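You operate a simulated robot arm through the tools that you are given. There is no shell and no other tool.

The job below is to be done with a simulated robot arm. You get a single attempt, and the scene is never put back.

Task
Set the red and blue stops as the setting drawing gives.
Fine: free the rail by its green lever, lock it again after.
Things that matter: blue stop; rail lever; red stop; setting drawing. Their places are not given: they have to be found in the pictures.

The check looks at the end state, three seconds after you hand in, the way a careful person would. Anything else that was tipped, shoved, dropped, spilled or broken makes it a failure.

Robot
A 6-joint arm with a two-finger parallel gripper, fixed in place. Base frame: the origin is on the floor under the middle of its stand, x ahead of it, y to its left, z up. Readings come in m, degrees, newtons and seconds.
With the tool pointing down near the work surface it reaches from about 0.32 to 0.7 m from the base axis. Its first joint turns from -166.0 to 166.0 degrees. Payload 4.1 kg.
The TCP is the grasp point between the finger pads, 0.023 m short of the fingertips. In the tool frame z runs along the fingers and y along their closing line. The gripper opens to 0.094 m. The fingers are 0.038 m wide and 0.01 m thick; the gripper's body (0.054 by 0.096 m) begins 0.039 m behind the TCP.
Orientation is that of the tool frame in the base frame, as a unit quaternion [x, y, z, w]. With the fingers straight down and closing along the base's y, the tool's x points along the base's -x, its y along +y and its z along -z.

Tools
- The arm moves only by the tool arm_command. Its argument "rows" is a list that holds one entry, the list of rows, each a list of 6 numbers: the shift along the base's x, y, z in units of 200 mm (1.0 is 200 mm), then the turn, a rotation vector about the base's x, y, z in units of 90 degrees (1.0 is 90 degrees). In form: [[[tx, ty, tz, ax, ay, az], ...]]. A call has 1 to 20 rows; each row is the pose to reach, as a shift and turn from the pose commanded when the call began. "jaw" is the opening, from 0 (shut) to 1 (fully open), set as the call begins (left out, the last holds). A call with a number of a shift or a turn outside -1 to 1 is refused whole. Each row takes 0.2 s and may step no farther than 0.05 m and 8.6 degrees from the row before; otherwise, or with a gripper value out of range, the whole call is refused. Where a pose cannot be reached the arm comes as near as it can. A force on the tool above 50 N (or 10 N above the force at the start of the call, whichever is more), or a blocked arm, ends the call early, and 0.2 s more pass. The fingers move at their own pace (about 0.045 m/s each) and stop on an object; they squeeze with about 38 N. The grip force told is the motor's: it shows also when the fingers shut on nothing. Time passes only in rows, and 0.2 s behind the last, so rows that repeat a pose let the fingers close. It gives the time, the measured TCP pose, the force on the tool (base axes), the opening and the grip force at its end, in the units of the frame above (readings bear some noise), with the torque about the TCP (base axes, N m) and any sound that the robot's microphone picked up.
- Cameras (640 x 400 px; columns grow to the right, rows downward): "scene" is fixed at [0.2262, -0.4971, 1.5953]; the picture's right is [0.98, -0.22, 0.00], its down [-0.14, -0.62, -0.77] and it looks along [0.17, 0.75, -0.64] (base axes); focal length 347 px, centre (320, 200). "wrist" rides on the gripper at [0.087, 0.016, -0.075] in the tool frame; the picture's right is [-0.18, 0.98, 0.00], its down [-0.58, -0.11, -0.81] and it looks along [-0.79, -0.15, 0.59] (tool axes); focal length 243 px, centre (320, 200).
- capture(camera): a new picture of that camera. The clock stands still meanwhile.
- move_column(by): slides the trunk up (or, below 0, down) by that many m; the arm rides with it, the base frame stays. It gives what a move gives, with no picture.
- locate(camera, pixels): there is no depth. For up to 12 entries [column, row, z] of the newest picture of that camera ("zoom" is the newest enlarged one), the place [x, y] in the base frame at which the ray of that pixel passes the height z, good to about 0.002 m, but the place of the scene camera against the robot may be out by one fixed shift of up to 0.012 m in any direction. The clock stands still meanwhile.
- inspect(camera, box): a new picture of the part [left, top, right, bottom] of that camera's present view, enlarged. The clock stands still meanwhile.
- sign_off(): hands the job in; it is judged then, once.

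Unless the task says otherwise, let go and move clear before handing in.

The tools are called as a command line: name --argument value ..., lists and objects as JSON in quotes. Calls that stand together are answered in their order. arm_command: Moves the arm, as the interface text tells. Its arguments: {"type":"object","properties":{"rows":{"type":"array","items":{"type":"array","items":{"type":"array","items":{"type":"number"}}}},"jaw":{"type":"number"}},"required":["rows"]} The other tools are called the same way: move_column (by) moves the trunk up or down; capture (camera) takes a picture; locate (camera, pixels) gives the place at which the rays of pixels pass given heights; inspect (camera, box) takes an enlarged picture of a part of a camera's view; sign_off () hands the job in.

At the start:

```text
clock: 0.0
position: [0.3214, 0.2472, 1.1222]
ee_rot: [0.001, 1.0, 0.0, 0.002]
contact_force: [-0.3, 0.0, 0.3]
moment: [-0.03, 0.0, -0.04]
finger_gap: 0.094
finger_force: 0.2
trunk travel left (down, up): [-0.525, 0.065]
```

scene: 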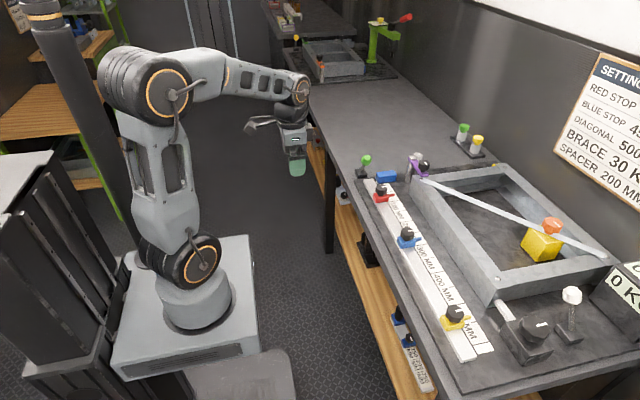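
wrist: 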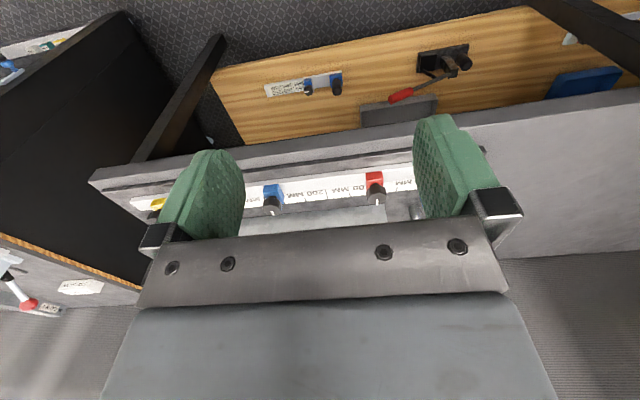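

The scene picture shows a rail with red (382,195), blue (408,238) and yellow (455,315) stops, a green lever near (365,162), and a setting drawing on the wall at right (600,130). I'll enlarge these parts.

inspect --camera "scene" --box '[540, 40, 640, 220]'

inspect --camera "scene" --box '[340, 140, 500, 240]'

inspect --camera "scene" --box '[360, 220, 520, 370]'

```text
2.22 times, centred on (590, 130) of scene
```

zoom: 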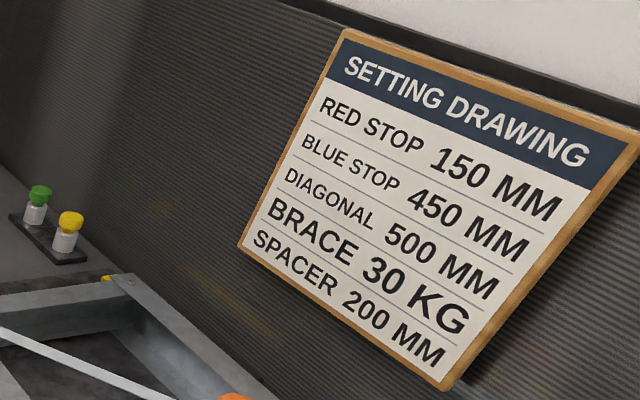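

```text
4.00 times, centred on (420, 190) of scene
```

zoom: 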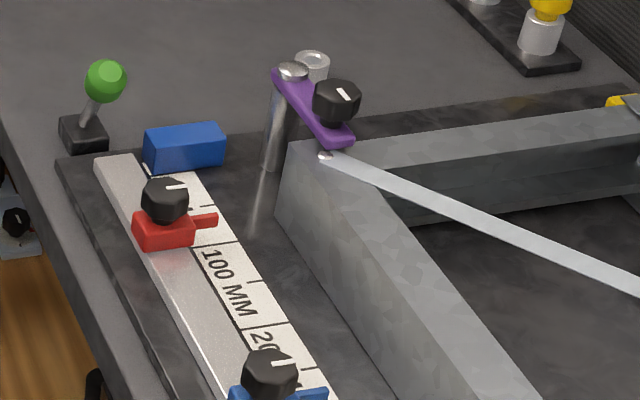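

```text
2.67 times, centred on (440, 295) of scene
```

zoom: 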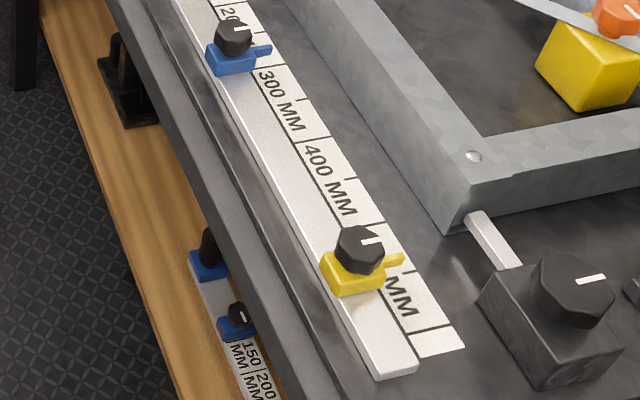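

The drawing reads red stop 150 mm, blue stop 450 mm; the yellow stop stays. I'll get geometry by locating rail features at several heights and compare with the wrist camera.

capture --camera "scene"

capture --camera "wrist"

inspect --camera "wrist" --box '[240, 160, 440, 240]'

locate --camera "scene" --pixels '[[382, 200, 0.75], [382, 200, 0.85], [382, 200, 0.95], [408, 243, 0.75], [408, 243, 0.85], [408, 243, 0.95], [365, 162, 0.85], [455, 325, 0.85]]'

locate --camera "wrist" --pixels '[[375, 182, 0.75], [375, 182, 0.85], [375, 182, 0.95], [273, 192, 0.75], [273, 192, 0.85], [273, 192, 0.95]]'

```text
taken
```

scene: 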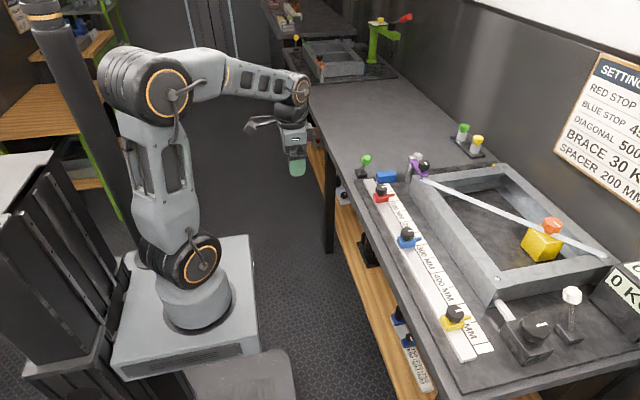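

```text
taken
```

wrist: 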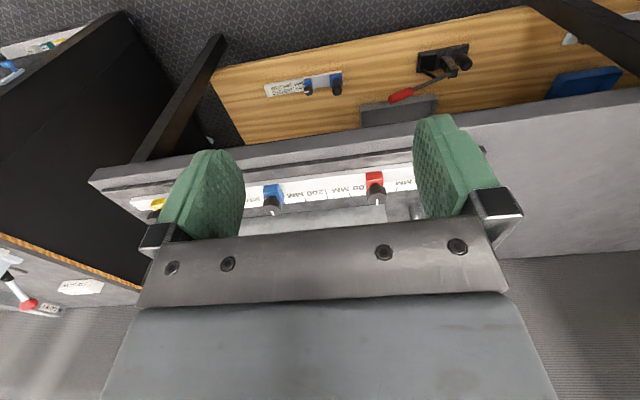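

```text
3.20 times, centred on (340, 200) of wrist
```

zoom: 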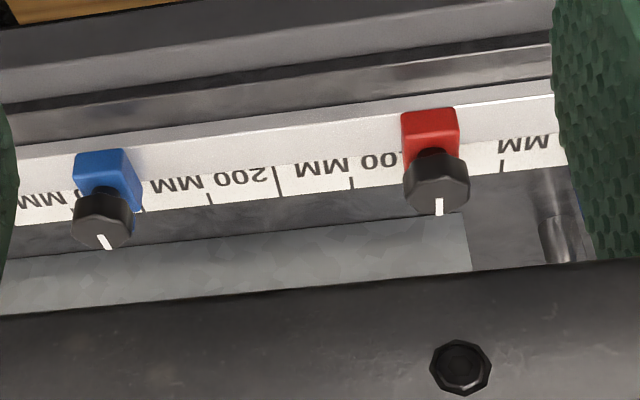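

```text
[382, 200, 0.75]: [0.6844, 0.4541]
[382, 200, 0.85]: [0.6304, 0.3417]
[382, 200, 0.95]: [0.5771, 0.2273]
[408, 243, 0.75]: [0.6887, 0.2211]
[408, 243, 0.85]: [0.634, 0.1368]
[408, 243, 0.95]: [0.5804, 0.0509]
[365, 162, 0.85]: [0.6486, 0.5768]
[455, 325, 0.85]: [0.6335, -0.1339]
```

```text
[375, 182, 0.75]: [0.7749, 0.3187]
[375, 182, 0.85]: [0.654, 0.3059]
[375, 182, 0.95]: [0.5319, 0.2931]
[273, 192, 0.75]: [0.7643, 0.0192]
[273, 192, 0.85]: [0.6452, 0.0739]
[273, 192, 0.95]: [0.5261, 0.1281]
```

Stereo puts the rail near x≈0.61, z≈0.88, with red at y≈0.30 and blue at y≈0.10. Let me enlarge the lever and the whole rail more closely.

inspect --camera "scene" --box '[345, 145, 409, 185]'

inspect --camera "scene" --box '[360, 170, 440, 220]'

inspect --camera "scene" --box '[380, 215, 460, 265]'

inspect --camera "scene" --box '[410, 260, 506, 320]'

inspect --camera "scene" --box '[420, 300, 516, 360]'

```text
10.00 times, centred on (377, 165) of scene
```

zoom: 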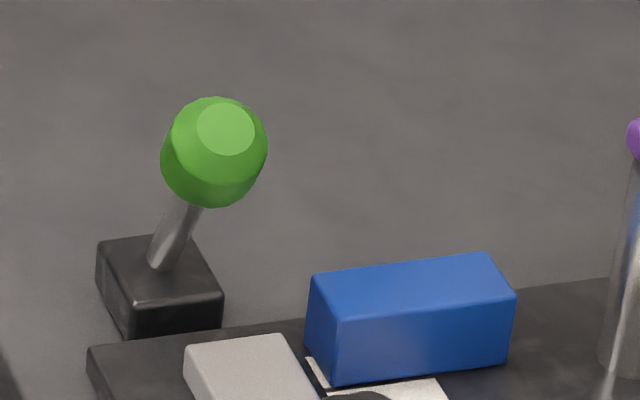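

```text
8.00 times, centred on (400, 195) of scene
```

zoom: 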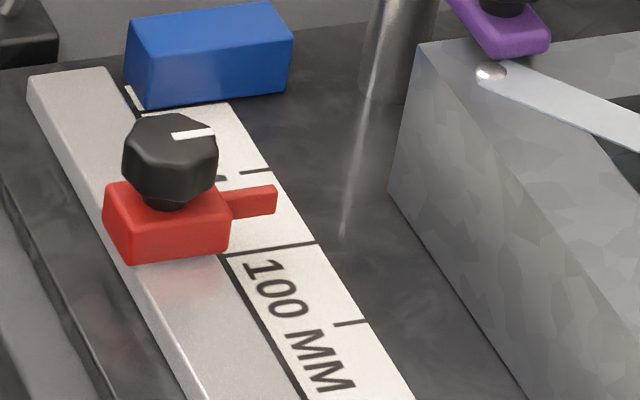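

```text
8.00 times, centred on (420, 240) of scene
```

zoom: 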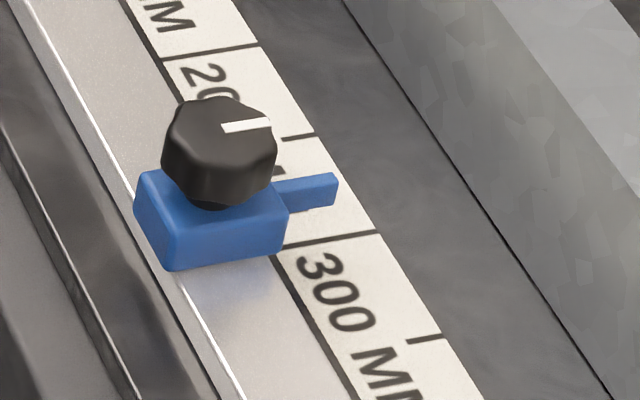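

```text
6.67 times, centred on (458, 290) of scene
```

zoom: 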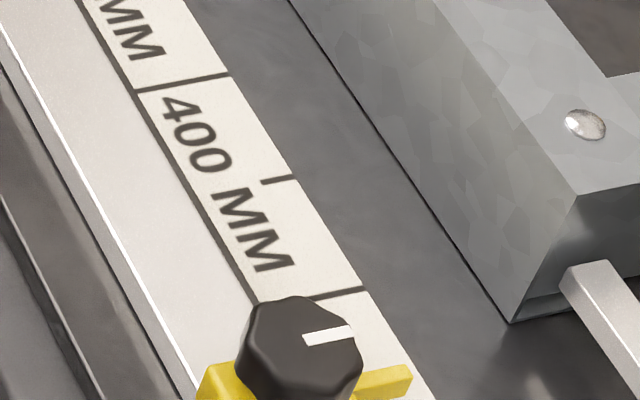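

```text
6.67 times, centred on (468, 330) of scene
```

zoom: 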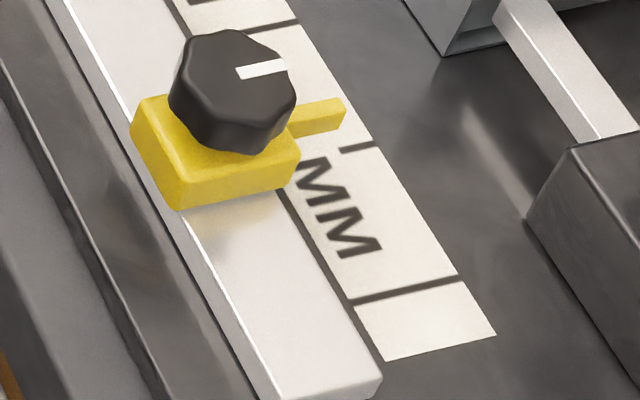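

The stops carry pointer tabs over a scale with long ticks each 100 mm. I'll use tick spacing (100 at (399.5,200.4), 300 at (427.2,244), 400 at (443.8,271.1), 500 at (464.8,303.2), 600 at (488.7,341.4)) to fix the rail height.

locate --camera "scene" --pixels '[[399.5, 200.4, 0.85], [427.25, 244, 0.85], [443.75, 271.1, 0.85], [464.75, 303.2, 0.85], [488.7, 341.4, 0.85], [399.5, 200.4, 0.87], [427.25, 244, 0.87], [443.75, 271.1, 0.87], [464.75, 303.2, 0.87], [488.7, 341.4, 0.87]]'

```text
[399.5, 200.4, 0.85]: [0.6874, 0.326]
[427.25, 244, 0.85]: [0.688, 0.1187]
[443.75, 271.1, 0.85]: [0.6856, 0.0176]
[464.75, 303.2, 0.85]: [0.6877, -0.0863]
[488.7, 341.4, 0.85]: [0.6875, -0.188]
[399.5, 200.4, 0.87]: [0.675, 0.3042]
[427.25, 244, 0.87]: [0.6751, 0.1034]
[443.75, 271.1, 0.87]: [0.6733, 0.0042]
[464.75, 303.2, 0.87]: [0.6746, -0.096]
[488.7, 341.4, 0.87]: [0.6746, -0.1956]
```

Tick spacing gives the scale height z≈0.87 with reading r at y≈0.404−r (scene frame). Now locate the lever base (354–367, 168–179) and its knob (366.4,160.2), plus stop features.

locate --camera "scene" --pixels '[[358, 179, 0.86], [367.2, 177.8, 0.86], [354.7, 169, 0.88], [364, 168.5, 0.88], [367.2, 174, 0.88], [358.3, 175.5, 0.88], [366.4, 160.2, 0.9], [366.4, 160.2, 0.92], [366.4, 160.2, 0.94], [361, 171.5, 0.88]]'

locate --camera "scene" --pixels '[[371, 183, 0.86], [466.5, 362, 0.86], [363.5, 180, 0.875], [473, 358, 0.875], [394, 194.5, 0.88], [420.5, 238, 0.88], [470, 316.5, 0.88], [376, 202, 0.87], [388, 200, 0.87], [388, 193, 0.89], [374, 193, 0.89]]'

```text
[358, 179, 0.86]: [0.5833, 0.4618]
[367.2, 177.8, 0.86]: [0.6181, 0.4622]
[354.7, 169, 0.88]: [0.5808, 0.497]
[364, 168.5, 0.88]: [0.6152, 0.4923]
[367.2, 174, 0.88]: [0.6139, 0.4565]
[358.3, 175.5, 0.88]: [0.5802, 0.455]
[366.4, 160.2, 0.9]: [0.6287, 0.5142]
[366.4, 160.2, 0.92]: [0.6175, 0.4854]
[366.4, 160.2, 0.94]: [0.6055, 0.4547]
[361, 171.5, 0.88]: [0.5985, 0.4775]
```

```text
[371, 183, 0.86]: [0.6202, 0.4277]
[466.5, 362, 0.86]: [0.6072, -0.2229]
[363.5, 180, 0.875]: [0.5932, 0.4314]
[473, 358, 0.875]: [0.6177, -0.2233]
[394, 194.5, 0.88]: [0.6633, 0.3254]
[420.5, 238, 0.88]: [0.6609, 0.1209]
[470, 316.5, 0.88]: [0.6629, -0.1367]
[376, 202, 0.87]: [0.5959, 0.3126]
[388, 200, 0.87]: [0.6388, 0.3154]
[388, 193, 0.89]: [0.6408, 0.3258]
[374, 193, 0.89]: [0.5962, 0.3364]
```

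The lever base sits at about (0.598, 0.476), its knob near z≈0.92, at ~0.78 m from the base axis, so I need a closer look. I'll shift the arm +y at its present height to view the lever with the wrist camera.

arm_command --rows '[[[0.02, 0.2, 0, 0, 0, 0], [0.04, 0.4, 0, 0, 0, 0], [0.06, 0.6, 0, 0, 0, 0], [0.08, 0.8, 0, 0, 0, 0], [0.1, 1.0, 0, 0, 0, 0], [0.1, 1.0, 0, 0, 0, 0]]]' --jaw 1

capture --camera "wrist"

capture --camera "scene"

```text
clock: 1.4
position: [0.3401, 0.4471, 1.1217]
ee_rot: [0.001, 1.0, 0.0, 0.0]
contact_force: [-1.2, 0.3, 0.4]
moment: [0.0, 0.0, 0.01]
finger_gap: 0.094
finger_force: 0.0
trunk travel left (down, up): [-0.525, 0.065]
```

```text
taken
```

wrist: 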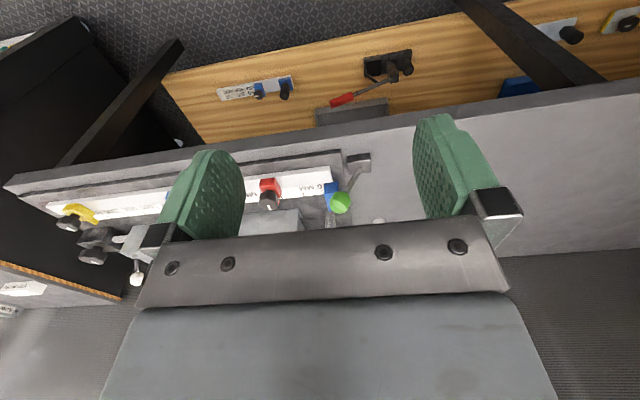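

```text
taken
```

scene: 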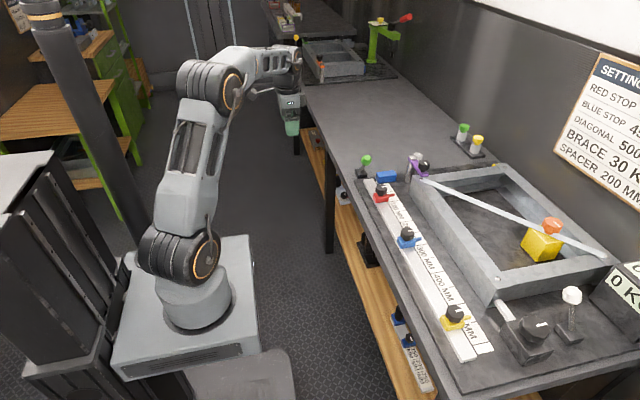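

The wrist view (upside-down: image down is world up) shows the lever base at (358,163) and green knob at (340,203). I'll enlarge and locate both.

inspect --camera "wrist" --box '[240, 130, 416, 240]'

inspect --camera "wrist" --box '[310, 145, 390, 220]'

locate --camera "wrist" --pixels '[[358, 163, 0.86], [358, 163, 0.88], [340, 203, 0.9], [340, 203, 0.92], [340, 203, 0.94]]'

```text
3.64 times, centred on (328, 185) of wrist
```

zoom: 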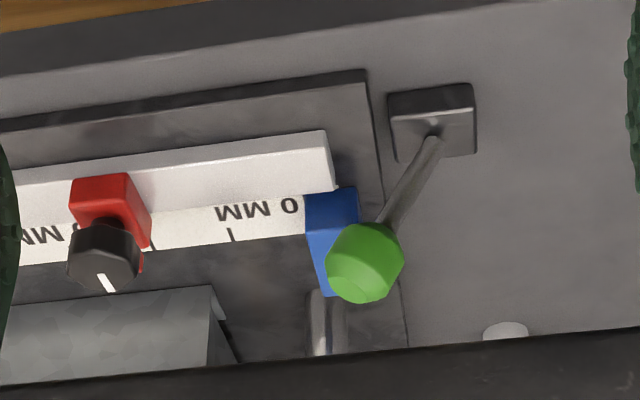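

```text
5.33 times, centred on (350, 182) of wrist
```

zoom: 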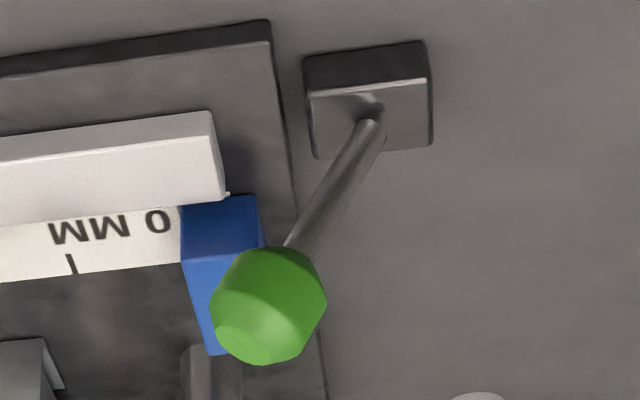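

```text
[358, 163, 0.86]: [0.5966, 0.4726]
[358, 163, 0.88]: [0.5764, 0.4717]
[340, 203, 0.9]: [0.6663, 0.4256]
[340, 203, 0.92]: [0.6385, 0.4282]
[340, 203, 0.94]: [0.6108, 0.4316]
```

Comparing both cameras, the knob is near (0.59, 0.434, 0.953) and the base near (0.597, 0.473), so the lever leans toward −y along the rail. I'll locate more points from the wrist camera to measure the scene camera's fixed shift.

locate --camera "wrist" --pixels '[[359.6, 167, 0.88], [359.6, 167, 0.87], [303.7, 194.6, 0.87], [281.8, 197.3, 0.87], [340.3, 201.7, 0.94], [340.3, 201.7, 0.95], [340.3, 201.7, 0.96], [329, 166, 0.875], [331, 176.5, 0.875]]'

locate --camera "scene" --pixels '[[413, 157.5, 0.94], [413, 157.5, 0.96], [413, 157.5, 0.98], [407.5, 182.5, 0.86], [366.4, 160.2, 0.95], [366.4, 160.2, 0.96], [424, 164, 0.96], [424, 164, 0.98], [406, 216, 0.87], [393.6, 191.4, 0.87]]'

```text
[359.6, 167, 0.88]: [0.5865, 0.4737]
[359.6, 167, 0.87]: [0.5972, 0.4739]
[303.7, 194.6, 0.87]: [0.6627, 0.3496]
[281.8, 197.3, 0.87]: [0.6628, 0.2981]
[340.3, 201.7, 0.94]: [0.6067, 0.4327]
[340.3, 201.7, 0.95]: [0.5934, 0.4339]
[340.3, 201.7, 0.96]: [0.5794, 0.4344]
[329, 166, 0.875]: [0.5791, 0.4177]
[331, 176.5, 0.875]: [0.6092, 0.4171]
```

```text
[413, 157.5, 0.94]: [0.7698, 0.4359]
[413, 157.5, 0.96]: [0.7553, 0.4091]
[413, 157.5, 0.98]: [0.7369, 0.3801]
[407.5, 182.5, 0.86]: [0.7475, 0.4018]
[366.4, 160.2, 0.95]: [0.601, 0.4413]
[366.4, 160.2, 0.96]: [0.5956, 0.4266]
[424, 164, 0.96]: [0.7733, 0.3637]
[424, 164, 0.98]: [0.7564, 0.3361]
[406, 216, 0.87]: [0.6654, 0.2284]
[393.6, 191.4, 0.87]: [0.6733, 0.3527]
```

The wrist camera puts the 50 and 100 ticks at y≈0.350 and 0.298, so the scene camera is out by about +0.01 in x and +0.005 in y. Now I'll test reach toward the lever at a safe height (z≈1.06).

arm_command --rows '[[[0.2, 0, -0.05, 0, 0, 0], [0.4, 0, -0.1, 0, 0, 0], [0.6, 0, -0.15, 0, 0, 0], [0.8, 0, -0.2, 0, 0, 0], [1.0, 0, -0.25, 0, 0, 0], [1.0, 0, -0.25, 0, 0, 0]]]'

```text
clock: 2.8
position: [0.522, 0.4345, 1.0692]
ee_rot: [0.001, 1.0, 0.0, 0.001]
contact_force: [0.0, 0.5, 0.3]
moment: [0.02, 0.0, 0.01]
finger_gap: 0.0939
finger_force: 0.0
out of reach, approached as far as the arm can: row 5, 6
trunk travel left (down, up): [-0.525, 0.065]
```

Straight down the arm stops at r≈0.68 m, so the lever needs a tilted tool. I'll back off a little and tilt the fingers 45° outward about the base y (jaw line stays along y), staying high.

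arm_command --rows '[[[-0.04, 0, 0, 0, -0.08, 0], [-0.08, 0, 0, 0, -0.16, 0], [-0.12, 0, 0, 0, -0.24, 0], [-0.16, 0, 0, 0, -0.32, 0], [-0.2, 0, 0, 0, -0.4, 0], [-0.2, 0, 0, 0, -0.48, 0], [-0.2, 0, 0, 0, -0.5, 0], [-0.2, 0, 0, 0, -0.5, 0]]]'

capture --camera "wrist"

capture --camera "scene"

```text
clock: 4.6
position: [0.4805, 0.4351, 1.0697]
ee_rot: [0.001, 0.924, 0.0, 0.383]
contact_force: [0.6, -0.3, -0.1]
moment: [-0.01, -0.01, 0.0]
finger_gap: 0.0937
finger_force: 0.0
trunk travel left (down, up): [-0.525, 0.065]
```

```text
taken
```

wrist: 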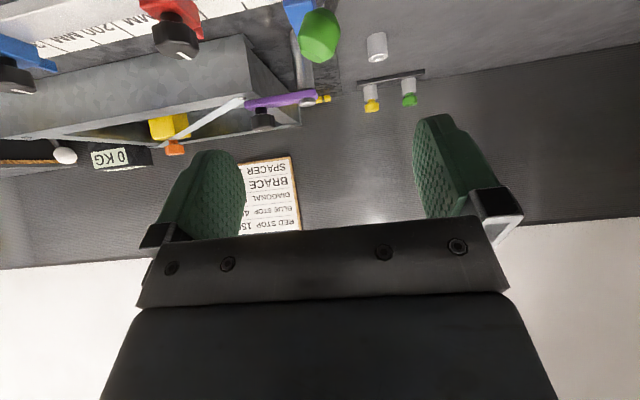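

```text
taken
```

scene: 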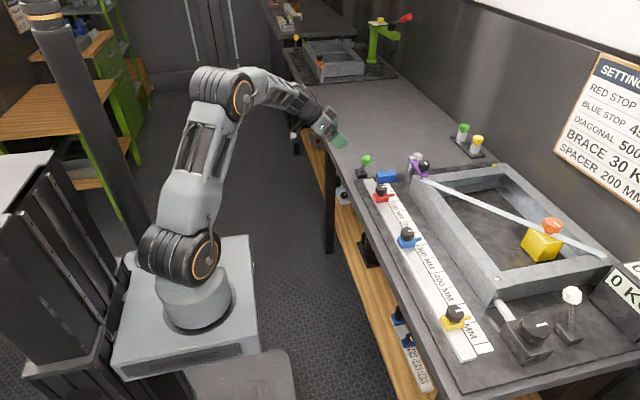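

The commanded pose matches the reached one, with the tool tilted 45°. The knob is now at wrist pixel (319,36); I'll triangulate it again.

locate --camera "wrist" --pixels '[[319.5, 36, 0.93], [319.5, 36, 0.94], [319.5, 36, 0.95], [319.5, 36, 0.96], [301, 36, 0.95], [339, 36, 0.95]]'

inspect --camera "wrist" --box '[240, 0, 420, 112]'

```text
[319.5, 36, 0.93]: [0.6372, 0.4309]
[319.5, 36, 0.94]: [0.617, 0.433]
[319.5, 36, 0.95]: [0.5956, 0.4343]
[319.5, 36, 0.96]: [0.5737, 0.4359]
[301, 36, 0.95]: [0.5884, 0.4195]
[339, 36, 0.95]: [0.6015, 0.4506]
```

```text
3.56 times, centred on (330, 56) of wrist
```

zoom: 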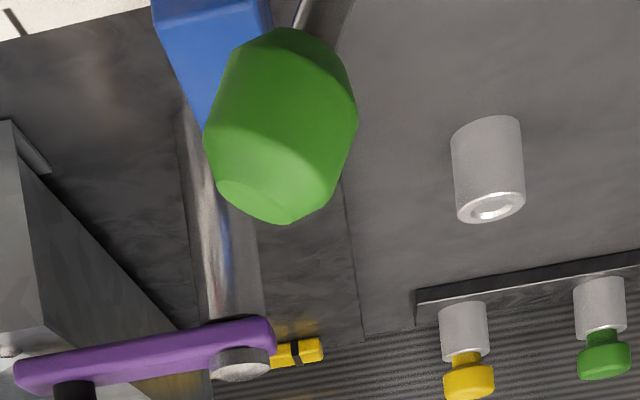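

The knob centre is at (0.596, 0.434, 0.950). I'll advance along the tool axis with open jaws to straddle it, stopping with the TCP at about the knob centre.

arm_command --rows '[[[0.1, 0, -0.1, 0, 0, 0], [0.2, 0, -0.2, 0, 0, 0], [0.3, 0, -0.3, 0, 0, 0], [0.4, 0, -0.4, 0, 0, 0], [0.5, 0, -0.5, 0, 0, 0], [0.56, 0, -0.56, 0, 0, 0], [0.56, 0, -0.56, 0, 0, 0]]]' --jaw 1

capture --camera "wrist"

inspect --camera "scene" --box '[290, 110, 430, 200]'

```text
clock: 6.2
position: [0.5921, 0.4347, 0.9571]
ee_rot: [0.0, 0.924, 0.0, 0.382]
contact_force: [-0.1, 0.3, -0.2]
moment: [0.01, 0.01, 0.0]
finger_gap: 0.0941
finger_force: 0.2
trunk travel left (down, up): [-0.525, 0.065]
```

```text
taken
```

wrist: 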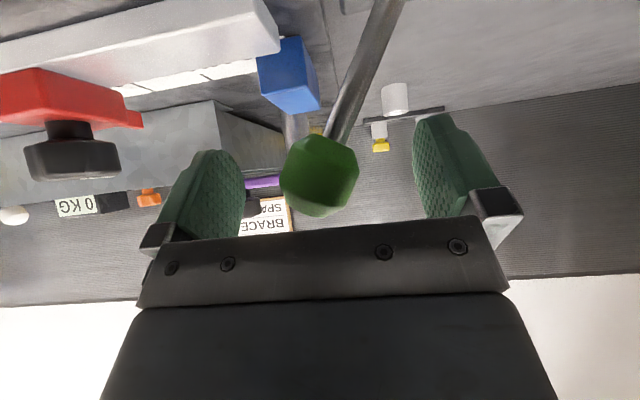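

```text
4.44 times, centred on (360, 155) of scene
```

zoom: 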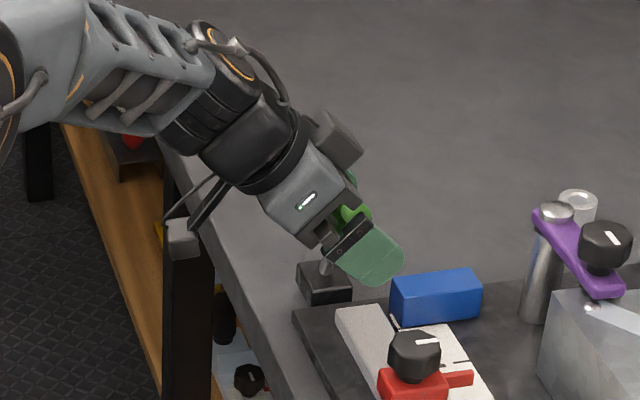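

The knob (320,175) is centred between the fingers with no contact. I'll narrow the jaws to about 0.047 m and sweep the lever toward +y in small steps, following the arc.

arm_command --rows '[[[0, 0, 0, 0, 0, 0], [0, 0, 0, 0, 0, 0], [0, 0, 0, 0, 0, 0], [0, 0, 0, 0, 0, 0]]]' --jaw 0.5

arm_command --rows '[[[0, 0.05, 0.01, 0, 0, 0], [0, 0.1, 0.02, 0, 0, 0], [0, 0.15, 0.03, 0, 0, 0], [0, 0.2, 0.04, 0, 0, 0], [0, 0.24, 0.04, 0, 0, 0], [0, 0.24, 0.04, 0, 0, 0]]]'

capture --camera "wrist"

```text
clock: 7.2
position: [0.5924, 0.4347, 0.9574]
ee_rot: [0.002, 0.924, -0.001, 0.383]
contact_force: [0.2, -0.9, 0.4]
moment: [-0.01, 0.0, 0.02]
finger_gap: 0.0472
finger_force: 0.0
trunk travel left (down, up): [-0.525, 0.065]
```

```text
clock: 8.6
position: [0.5922, 0.483, 0.9652]
ee_rot: [0.0, 0.924, -0.001, 0.382]
contact_force: [0.0, 0.6, 0.0]
moment: [-0.01, 0.0, -0.02]
finger_gap: 0.0469
finger_force: 0.2
trunk travel left (down, up): [-0.525, 0.065]
```

```text
taken
```

wrist: 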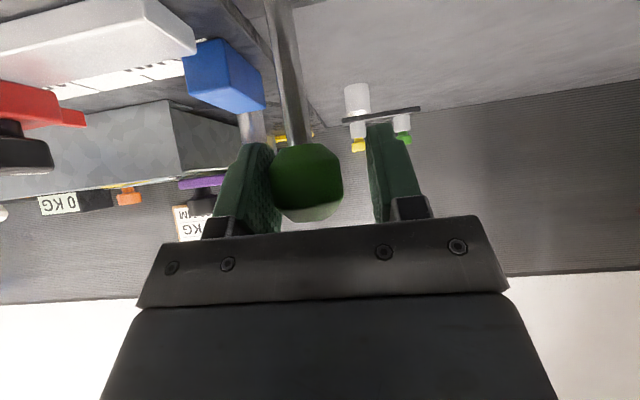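

The lever is following with hardly any force and now stands about upright. I'll go on toward +y, listening for a click or a stop.

arm_command --rows '[[[0, 0.05, -0.005, 0, 0, 0], [0, 0.1, -0.01, 0, 0, 0], [0, 0.15, -0.02, 0, 0, 0], [0, 0.2, -0.03, 0, 0, 0], [0, 0.2, -0.03, 0, 0, 0]]]'

capture --camera "wrist"

inspect --camera "scene" --box '[290, 110, 430, 200]'

```text
clock: 9.8
position: [0.5853, 0.5165, 0.9575]
ee_rot: [0.001, 0.924, 0.0, 0.383]
contact_force: [-0.8, 0.2, 0.0]
moment: [0.0, -0.02, -0.01]
finger_gap: 0.0471
finger_force: 0.0
out of reach, approached as far as the arm can: row 3, 4, 5
trunk travel left (down, up): [-0.525, 0.065]
```

```text
taken
```

wrist: 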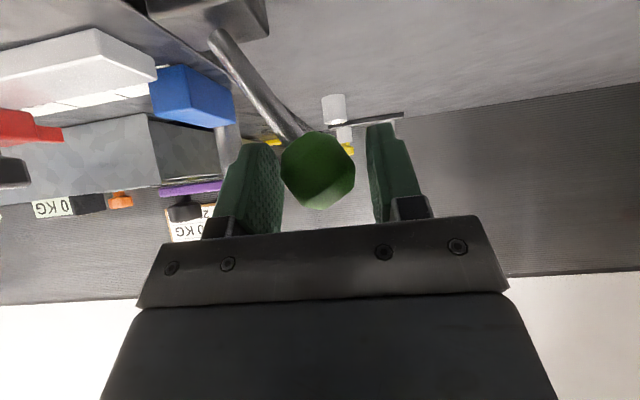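

```text
4.44 times, centred on (360, 155) of scene
```

zoom: 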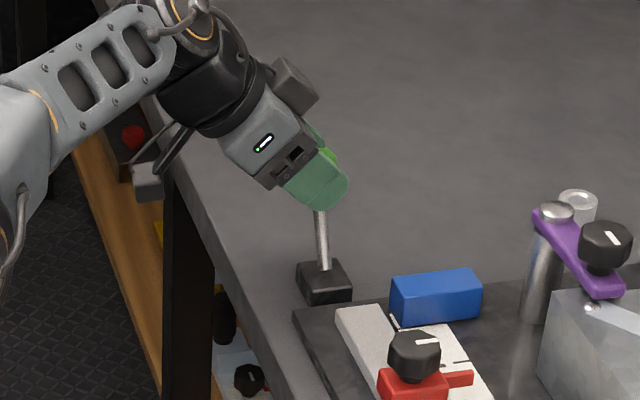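

The lever now leans the other way (knob (318,170), shaft mirrored) with no force on the tool. I'll open the jaws and draw back along the tool axis to see where the lever rests.

arm_command --rows '[[[0, 0, 0, 0, 0, 0], [0, 0, 0, 0, 0, 0], [0, -0.01, 0, 0, 0, 0], [-0.1, -0.02, 0.1, 0, 0, 0], [-0.2, -0.05, 0.2, 0, 0, 0], [-0.3, -0.1, 0.3, 0, 0, 0], [-0.4, -0.2, 0.4, 0, 0, 0], [-0.5, -0.3, 0.5, 0, 0, 0], [-0.56, -0.4, 0.56, 0, 0, 0]]]' --jaw 1

capture --camera "wrist"

inspect --camera "scene" --box '[290, 110, 430, 200]'

```text
clock: 11.8
position: [0.4711, 0.4364, 1.0712]
ee_rot: [0.001, 0.924, 0.0, 0.383]
contact_force: [-0.8, 0.4, 0.2]
moment: [-0.01, -0.03, 0.01]
finger_gap: 0.0941
finger_force: 0.1
trunk travel left (down, up): [-0.525, 0.065]
```

```text
taken
```

wrist: 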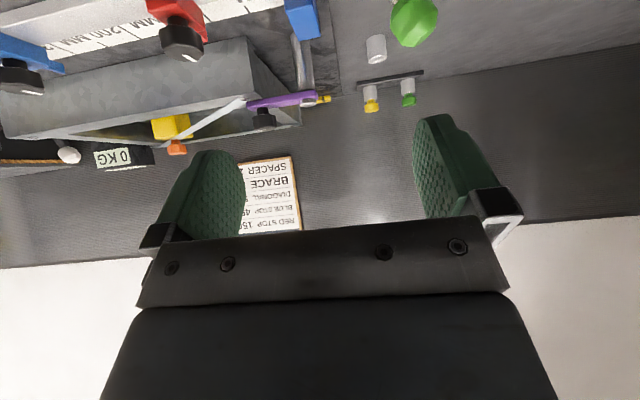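

```text
4.44 times, centred on (360, 155) of scene
```

zoom: 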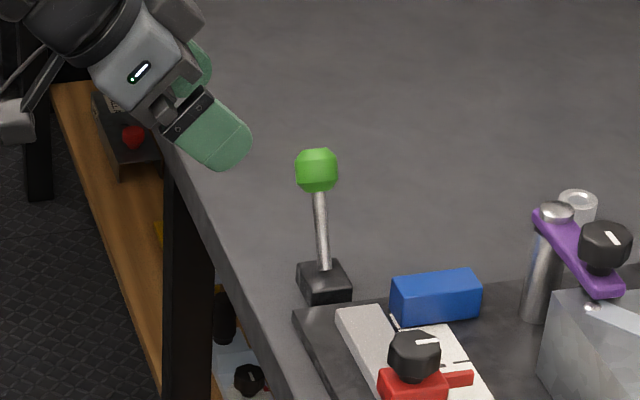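

locate --camera "wrist" --pixels '[[414, 22, 0.94], [414, 22, 0.95], [414, 22, 0.96]]'

```text
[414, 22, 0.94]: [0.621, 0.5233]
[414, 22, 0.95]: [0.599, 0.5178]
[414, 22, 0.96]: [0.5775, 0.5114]
```

The knob now rests at (0.597, 0.517, 0.95), mirrored from before, so the lever is fully thrown and the rail should be free. Next I'll turn the tool straight down again and look closely at the red stop and scale.

arm_command --rows '[[[0, -0.07, 0, 0, 0.08, 0], [0, -0.14, 0, 0, 0.16, 0], [0, -0.21, 0, 0, 0.24, 0], [0, -0.28, -0.05, 0, 0.32, 0], [0, -0.35, -0.12, 0, 0.4, 0], [0, -0.42, -0.24, 0, 0.48, 0], [0, -0.48, -0.35, 0, 0.5, 0], [0, -0.48, -0.35, 0, 0.5, 0]]]'

capture --camera "wrist"

inspect --camera "wrist" --box '[260, 140, 420, 240]'

```text
clock: 13.6
position: [0.4729, 0.3393, 1.0009]
ee_rot: [0.001, 1.0, -0.001, 0.0]
contact_force: [0.0, -1.0, -0.9]
moment: [0.02, 0.02, -0.04]
finger_gap: 0.0938
finger_force: 0.0
trunk travel left (down, up): [-0.525, 0.065]
```

```text
taken
```

wrist: 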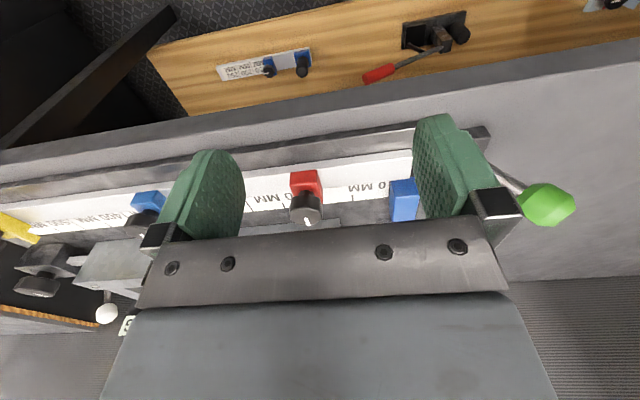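

```text
4.00 times, centred on (340, 190) of wrist
```

zoom: 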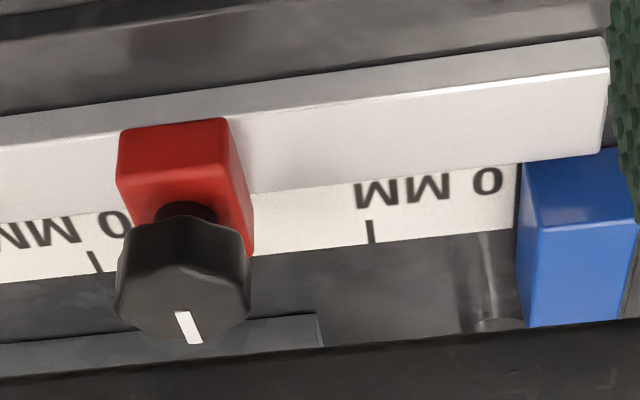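

The red stop is at (305,190) with the scale's 0 line at (389,198) and 50 tick at (352,201). I'll enlarge more and locate the ticks with the wrist camera for precise calibration.

inspect --camera "wrist" --box '[270, 155, 350, 230]'

locate --camera "wrist" --pixels '[[352.5, 200.75, 0.865], [352.5, 200.75, 0.87], [352.5, 200.75, 0.875], [389, 198, 0.865], [389, 198, 0.87], [389, 198, 0.875], [285.5, 207.5, 0.865], [285.5, 207.5, 0.87], [285.5, 207.5, 0.875], [290, 173, 0.88], [317, 169.5, 0.88]]'

inspect --camera "scene" --box '[368, 180, 408, 205]'

```text
5.33 times, centred on (310, 192) of wrist
```

zoom: 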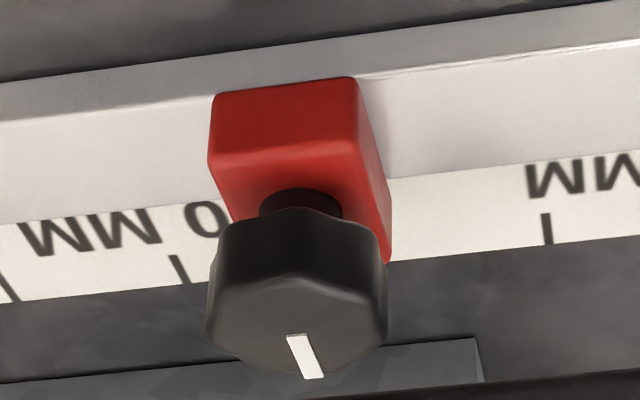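

```text
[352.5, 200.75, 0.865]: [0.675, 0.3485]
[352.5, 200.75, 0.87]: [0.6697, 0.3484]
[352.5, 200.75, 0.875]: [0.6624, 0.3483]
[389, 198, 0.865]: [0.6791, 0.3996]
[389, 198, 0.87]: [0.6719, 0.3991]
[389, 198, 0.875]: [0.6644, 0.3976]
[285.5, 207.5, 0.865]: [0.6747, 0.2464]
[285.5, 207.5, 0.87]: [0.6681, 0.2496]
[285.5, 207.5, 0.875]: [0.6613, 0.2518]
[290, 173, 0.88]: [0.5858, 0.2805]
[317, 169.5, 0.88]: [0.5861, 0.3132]
```

```text
16.00 times, centred on (388, 192) of scene
```

zoom: 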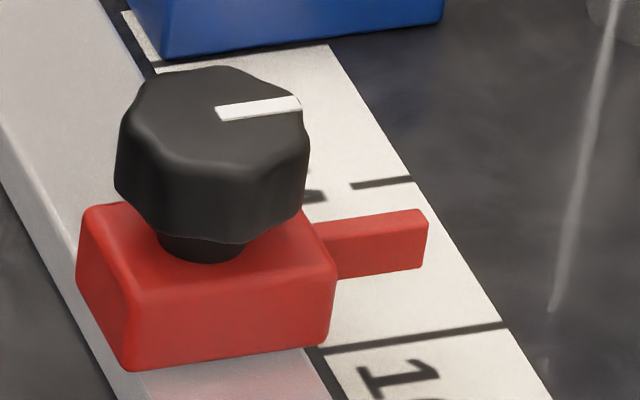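

Tick spacing confirms the scale at z≈0.869 and y≈0.399−r in the robot frame, with the scene camera shifted about (+0.005,+0.005). Now I'll triangulate the red knob's white line and the tab to get heights.

locate --camera "wrist" --pixels '[[305.7, 217.3, 0.9], [305.7, 217.3, 0.92], [305.7, 217.3, 0.94], [308.7, 225.4, 0.9], [308.7, 225.4, 0.92], [308.7, 225.4, 0.94], [289.4, 182, 0.88], [289.4, 182, 0.9], [317.2, 180, 0.88], [317.2, 180, 0.9]]'

locate --camera "scene" --pixels '[[381.6, 186.5, 0.9], [381.6, 186.5, 0.92], [381.6, 186.5, 0.94], [386.75, 185.9, 0.9], [386.75, 185.9, 0.92], [386.75, 185.9, 0.94], [376.3, 202.6, 0.88], [376.3, 197.3, 0.9], [388.7, 201, 0.88], [388.7, 196.2, 0.9], [394.7, 192.8, 0.9], [394.5, 196.2, 0.89]]'

```text
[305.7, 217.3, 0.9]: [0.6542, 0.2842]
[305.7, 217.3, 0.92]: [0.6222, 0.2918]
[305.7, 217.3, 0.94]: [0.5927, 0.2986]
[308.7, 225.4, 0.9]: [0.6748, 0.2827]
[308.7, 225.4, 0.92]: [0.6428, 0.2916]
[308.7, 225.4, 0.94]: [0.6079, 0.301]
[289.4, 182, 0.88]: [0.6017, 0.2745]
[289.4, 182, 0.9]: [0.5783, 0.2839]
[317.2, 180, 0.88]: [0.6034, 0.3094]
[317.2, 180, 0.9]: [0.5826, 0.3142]
```

```text
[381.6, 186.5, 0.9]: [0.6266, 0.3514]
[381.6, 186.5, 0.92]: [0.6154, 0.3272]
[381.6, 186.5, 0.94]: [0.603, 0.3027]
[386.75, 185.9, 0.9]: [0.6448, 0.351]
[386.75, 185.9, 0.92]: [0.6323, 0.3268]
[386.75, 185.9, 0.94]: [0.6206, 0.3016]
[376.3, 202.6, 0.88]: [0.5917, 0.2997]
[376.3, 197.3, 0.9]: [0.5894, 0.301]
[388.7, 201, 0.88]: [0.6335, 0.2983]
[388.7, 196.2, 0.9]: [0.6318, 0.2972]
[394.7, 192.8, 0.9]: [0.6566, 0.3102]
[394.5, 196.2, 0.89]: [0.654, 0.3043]
```

Triangulation gives the red knob top at z≈0.937, the stop centre at about (0.598, 0.299), so red now reads about 100 and must move 50 mm toward −y. I'll move above it at z=1.0 with jaws open and check alignment.

arm_command --rows '[[[0.15, -0.05, 0, 0, 0, 0], [0.3, -0.1, 0, 0, 0, 0], [0.45, -0.15, 0, 0, 0, 0], [0.6, -0.2, 0, 0, 0, 0], [0.625, -0.2, 0, 0, 0, 0], [0.625, -0.2, 0, 0, 0, 0]]]' --jaw 1

capture --camera "wrist"

inspect --camera "scene" --box '[340, 140, 440, 220]'

```text
clock: 15.0
position: [0.5979, 0.2989, 1.0003]
ee_rot: [0.001, 1.0, 0.0, 0.0]
contact_force: [-1.1, 0.6, 0.1]
moment: [0.0, 0.01, -0.01]
finger_gap: 0.094
finger_force: 0.0
trunk travel left (down, up): [-0.525, 0.065]
```

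```text
taken
```

wrist: 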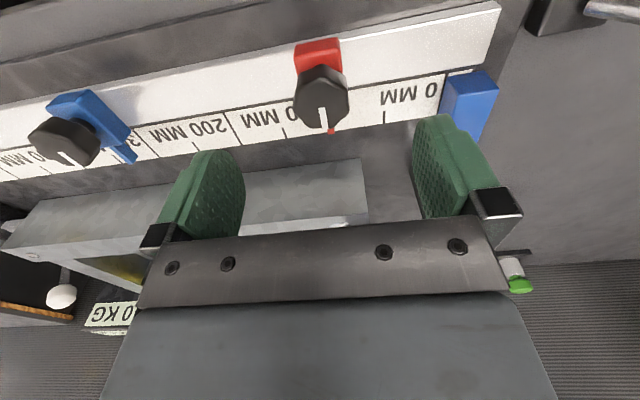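

```text
5.00 times, centred on (390, 180) of scene
```

zoom: 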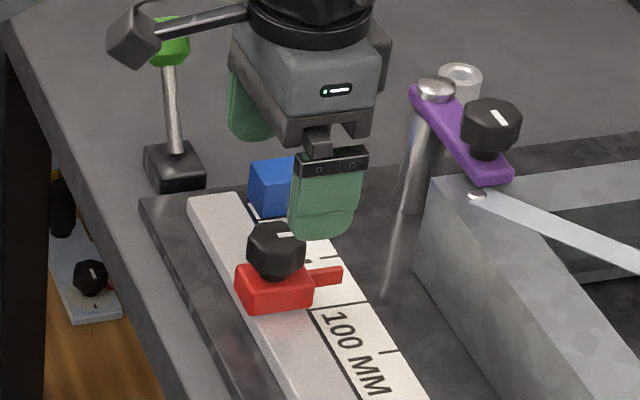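

This closer wrist view shows both stops' tabs against the scale (red tab tip at (332,130), blue tab at (125,150)). I'll enlarge both for accurate readings.

inspect --camera "wrist" --box '[270, 20, 398, 140]'

inspect --camera "wrist" --box '[0, 80, 160, 180]'

```text
3.33 times, centred on (334, 80) of wrist
```

zoom: 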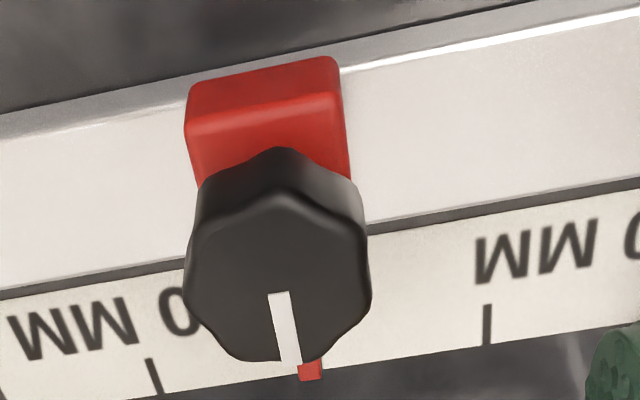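

```text
4.00 times, centred on (80, 130) of wrist
```

zoom: 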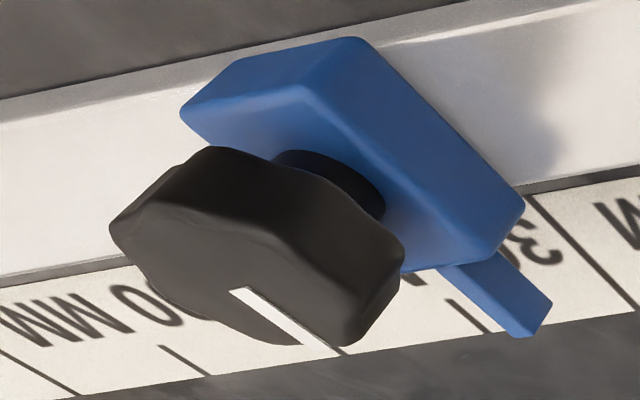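

I'll locate the red tab tip (331,134), the 50 and 150 ticks, the blue tab, and the neighbouring ticks from this view.

locate --camera "wrist" --pixels '[[384.1, 123.5, 0.869], [285.4, 137.6, 0.869], [331, 132.5, 0.885], [331, 132.5, 0.895], [331, 132.5, 0.905], [329, 108, 0.937], [305.6, 58, 0.91], [341, 52.5, 0.91]]'

locate --camera "wrist" --pixels '[[159, 156.5, 0.869], [121.5, 162.5, 0.869], [85, 167.5, 0.869], [52, 174, 0.869], [132.5, 162, 0.885], [132.5, 162, 0.895], [132.5, 162, 0.905], [137, 155.5, 0.895]]'

```text
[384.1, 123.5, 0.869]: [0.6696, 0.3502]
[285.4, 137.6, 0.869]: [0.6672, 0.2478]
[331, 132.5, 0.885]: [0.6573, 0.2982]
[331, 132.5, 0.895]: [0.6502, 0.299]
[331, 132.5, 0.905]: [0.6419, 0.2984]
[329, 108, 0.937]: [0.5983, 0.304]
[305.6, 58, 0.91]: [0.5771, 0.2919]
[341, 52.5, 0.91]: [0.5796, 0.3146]
```

```text
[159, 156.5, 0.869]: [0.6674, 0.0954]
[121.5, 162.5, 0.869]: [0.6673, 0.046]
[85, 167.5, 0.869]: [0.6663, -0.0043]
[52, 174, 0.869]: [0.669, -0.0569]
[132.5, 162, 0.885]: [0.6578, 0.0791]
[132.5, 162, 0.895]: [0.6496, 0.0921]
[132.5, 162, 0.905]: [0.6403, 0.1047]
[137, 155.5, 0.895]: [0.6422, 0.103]
```

Relative to the ticks, the red tab reads about 100.5. I'll descend with open jaws to z≈0.925 around the knob and body.

arm_command --rows '[[[0, 0, -0.1, 0, 0, 0], [0, 0, -0.2, 0, 0, 0], [0, 0, -0.3, 0, 0, 0], [0, 0, -0.375, 0, 0, 0], [0, 0, -0.375, 0, 0, 0]]]' --jaw 1

inspect --camera "scene" --box '[340, 140, 440, 220]'

capture --camera "wrist"

```text
clock: 16.2
position: [0.5983, 0.3001, 0.9246]
ee_rot: [0.001, 1.0, 0.0, 0.0]
contact_force: [0.7, -0.7, 0.3]
moment: [0.0, -0.01, -0.01]
finger_gap: 0.094
finger_force: 0.0
trunk travel left (down, up): [-0.525, 0.065]
```

```text
5.00 times, centred on (390, 180) of scene
```

zoom: 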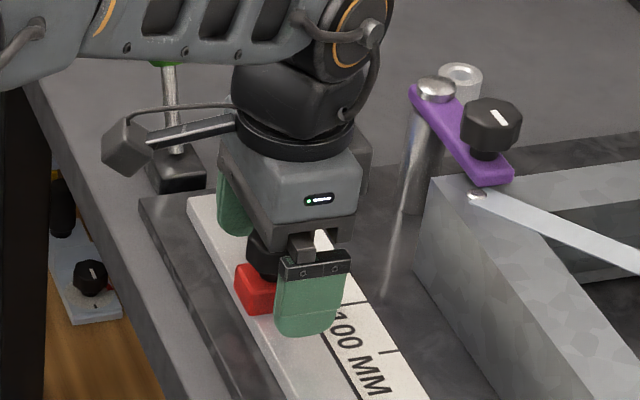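

```text
taken
```

wrist: 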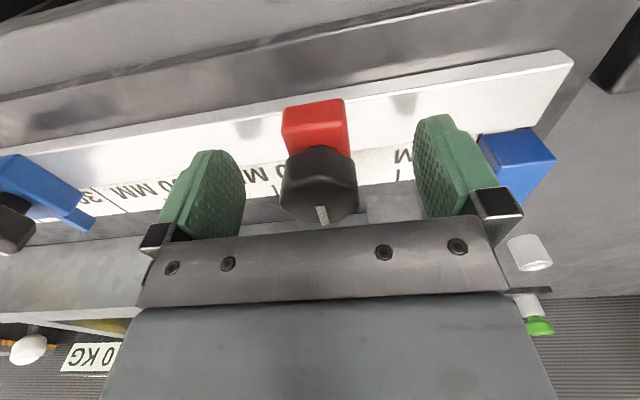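

The fingers straddle the red knob with clear space. I'll close the jaws on it.

arm_command --rows '[[[0, 0, 0, 0, 0, 0], [0, 0, 0, 0, 0, 0], [0, 0, 0, 0, 0, 0], [0, 0, 0, 0, 0, 0], [0, 0, 0, 0, 0, 0], [0, 0, 0, 0, 0, 0]]]' --jaw 0.25

capture --camera "wrist"

```text
clock: 17.6
position: [0.5984, 0.2996, 0.9245]
ee_rot: [0.001, 1.0, 0.0, 0.0]
contact_force: [-1.2, -1.0, -0.1]
moment: [0.3, -0.04, 0.02]
finger_gap: 0.0367
finger_force: 45.0
trunk travel left (down, up): [-0.525, 0.065]
```

```text
taken
```

wrist: 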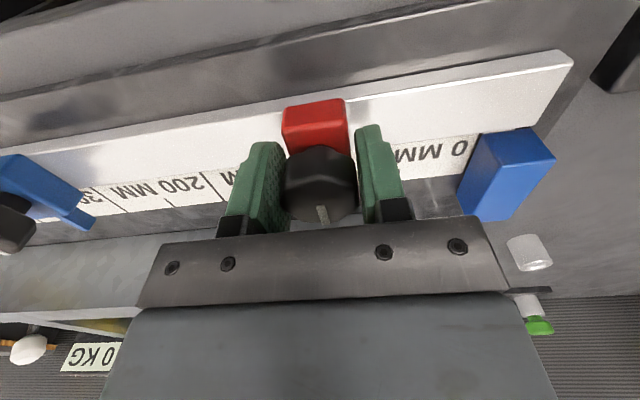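

The jaws hold the red knob (gap 0.0367 m, 45 N). I'll slide it 49.5 mm toward −y in small steps and watch the force.

arm_command --rows '[[[0, -0.025, 0, 0, 0, 0], [0, -0.05, 0, 0, 0, 0], [0, -0.1, 0, 0, 0, 0], [0, -0.15, 0, 0, 0, 0], [0, -0.2, 0, 0, 0, 0], [0, -0.2475, 0, 0, 0, 0], [0, -0.2475, 0, 0, 0, 0]]]'

capture --camera "wrist"

inspect --camera "scene" --box '[360, 150, 440, 220]'

```text
clock: 19.2
position: [0.5985, 0.2507, 0.9254]
ee_rot: [0.0, 1.0, 0.0, 0.0]
contact_force: [-3.9, -0.1, 1.6]
moment: [0.72, -0.03, 0.37]
finger_gap: 0.0366
finger_force: 45.4
trunk travel left (down, up): [-0.525, 0.065]
```

```text
taken
```

wrist: 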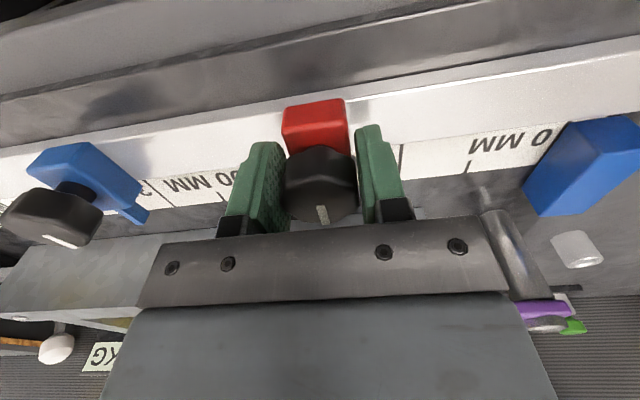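

```text
5.71 times, centred on (400, 185) of scene
```

zoom: 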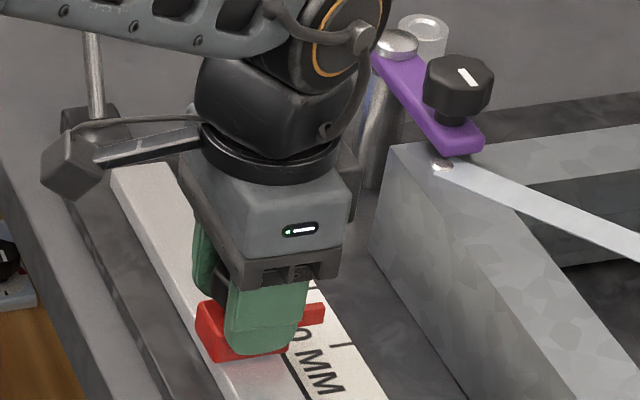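

The red stop slid with the gripper. I'll open, rise straight up, and read its tab against the scale.

arm_command --rows '[[[0, 0, 0, 0, 0, 0], [0, 0, 0, 0, 0, 0], [0, 0, 0, 0, 0, 0], [0, 0, 0, 0, 0, 0], [0, 0, 0.1, 0, 0, 0], [0, 0, 0.2, 0, 0, 0], [0, 0, 0.3, 0, 0, 0], [0, 0, 0.4, 0, 0, 0], [0, 0, 0.4, 0, 0, 0]]]' --jaw 1

inspect --camera "wrist" --box '[240, 40, 400, 140]'

capture --camera "wrist"

inspect --camera "scene" --box '[370, 185, 434, 225]'

```text
clock: 21.2
position: [0.5971, 0.2505, 1.0051]
ee_rot: [0.001, 1.0, 0.001, 0.0]
contact_force: [-0.3, -0.2, -0.4]
moment: [-0.02, -0.03, 0.01]
finger_gap: 0.094
finger_force: 0.0
trunk travel left (down, up): [-0.525, 0.065]
```

```text
4.00 times, centred on (320, 90) of wrist
```

zoom: 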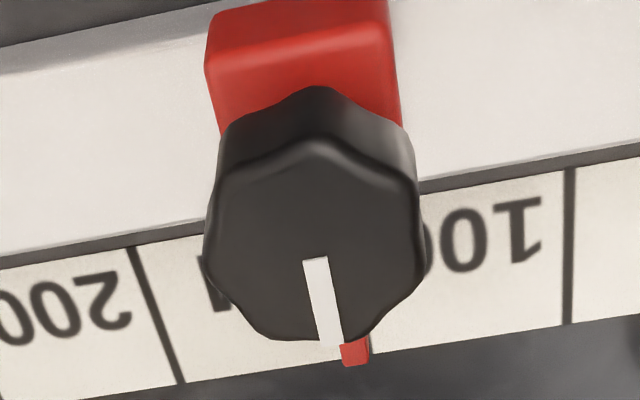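

```text
taken
```

wrist: 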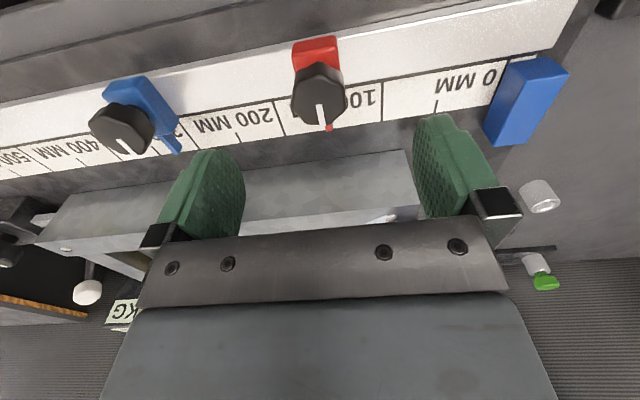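

```text
10.00 times, centred on (402, 205) of scene
```

zoom: 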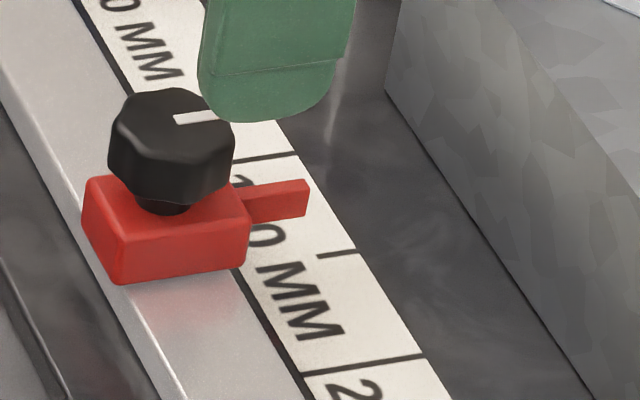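

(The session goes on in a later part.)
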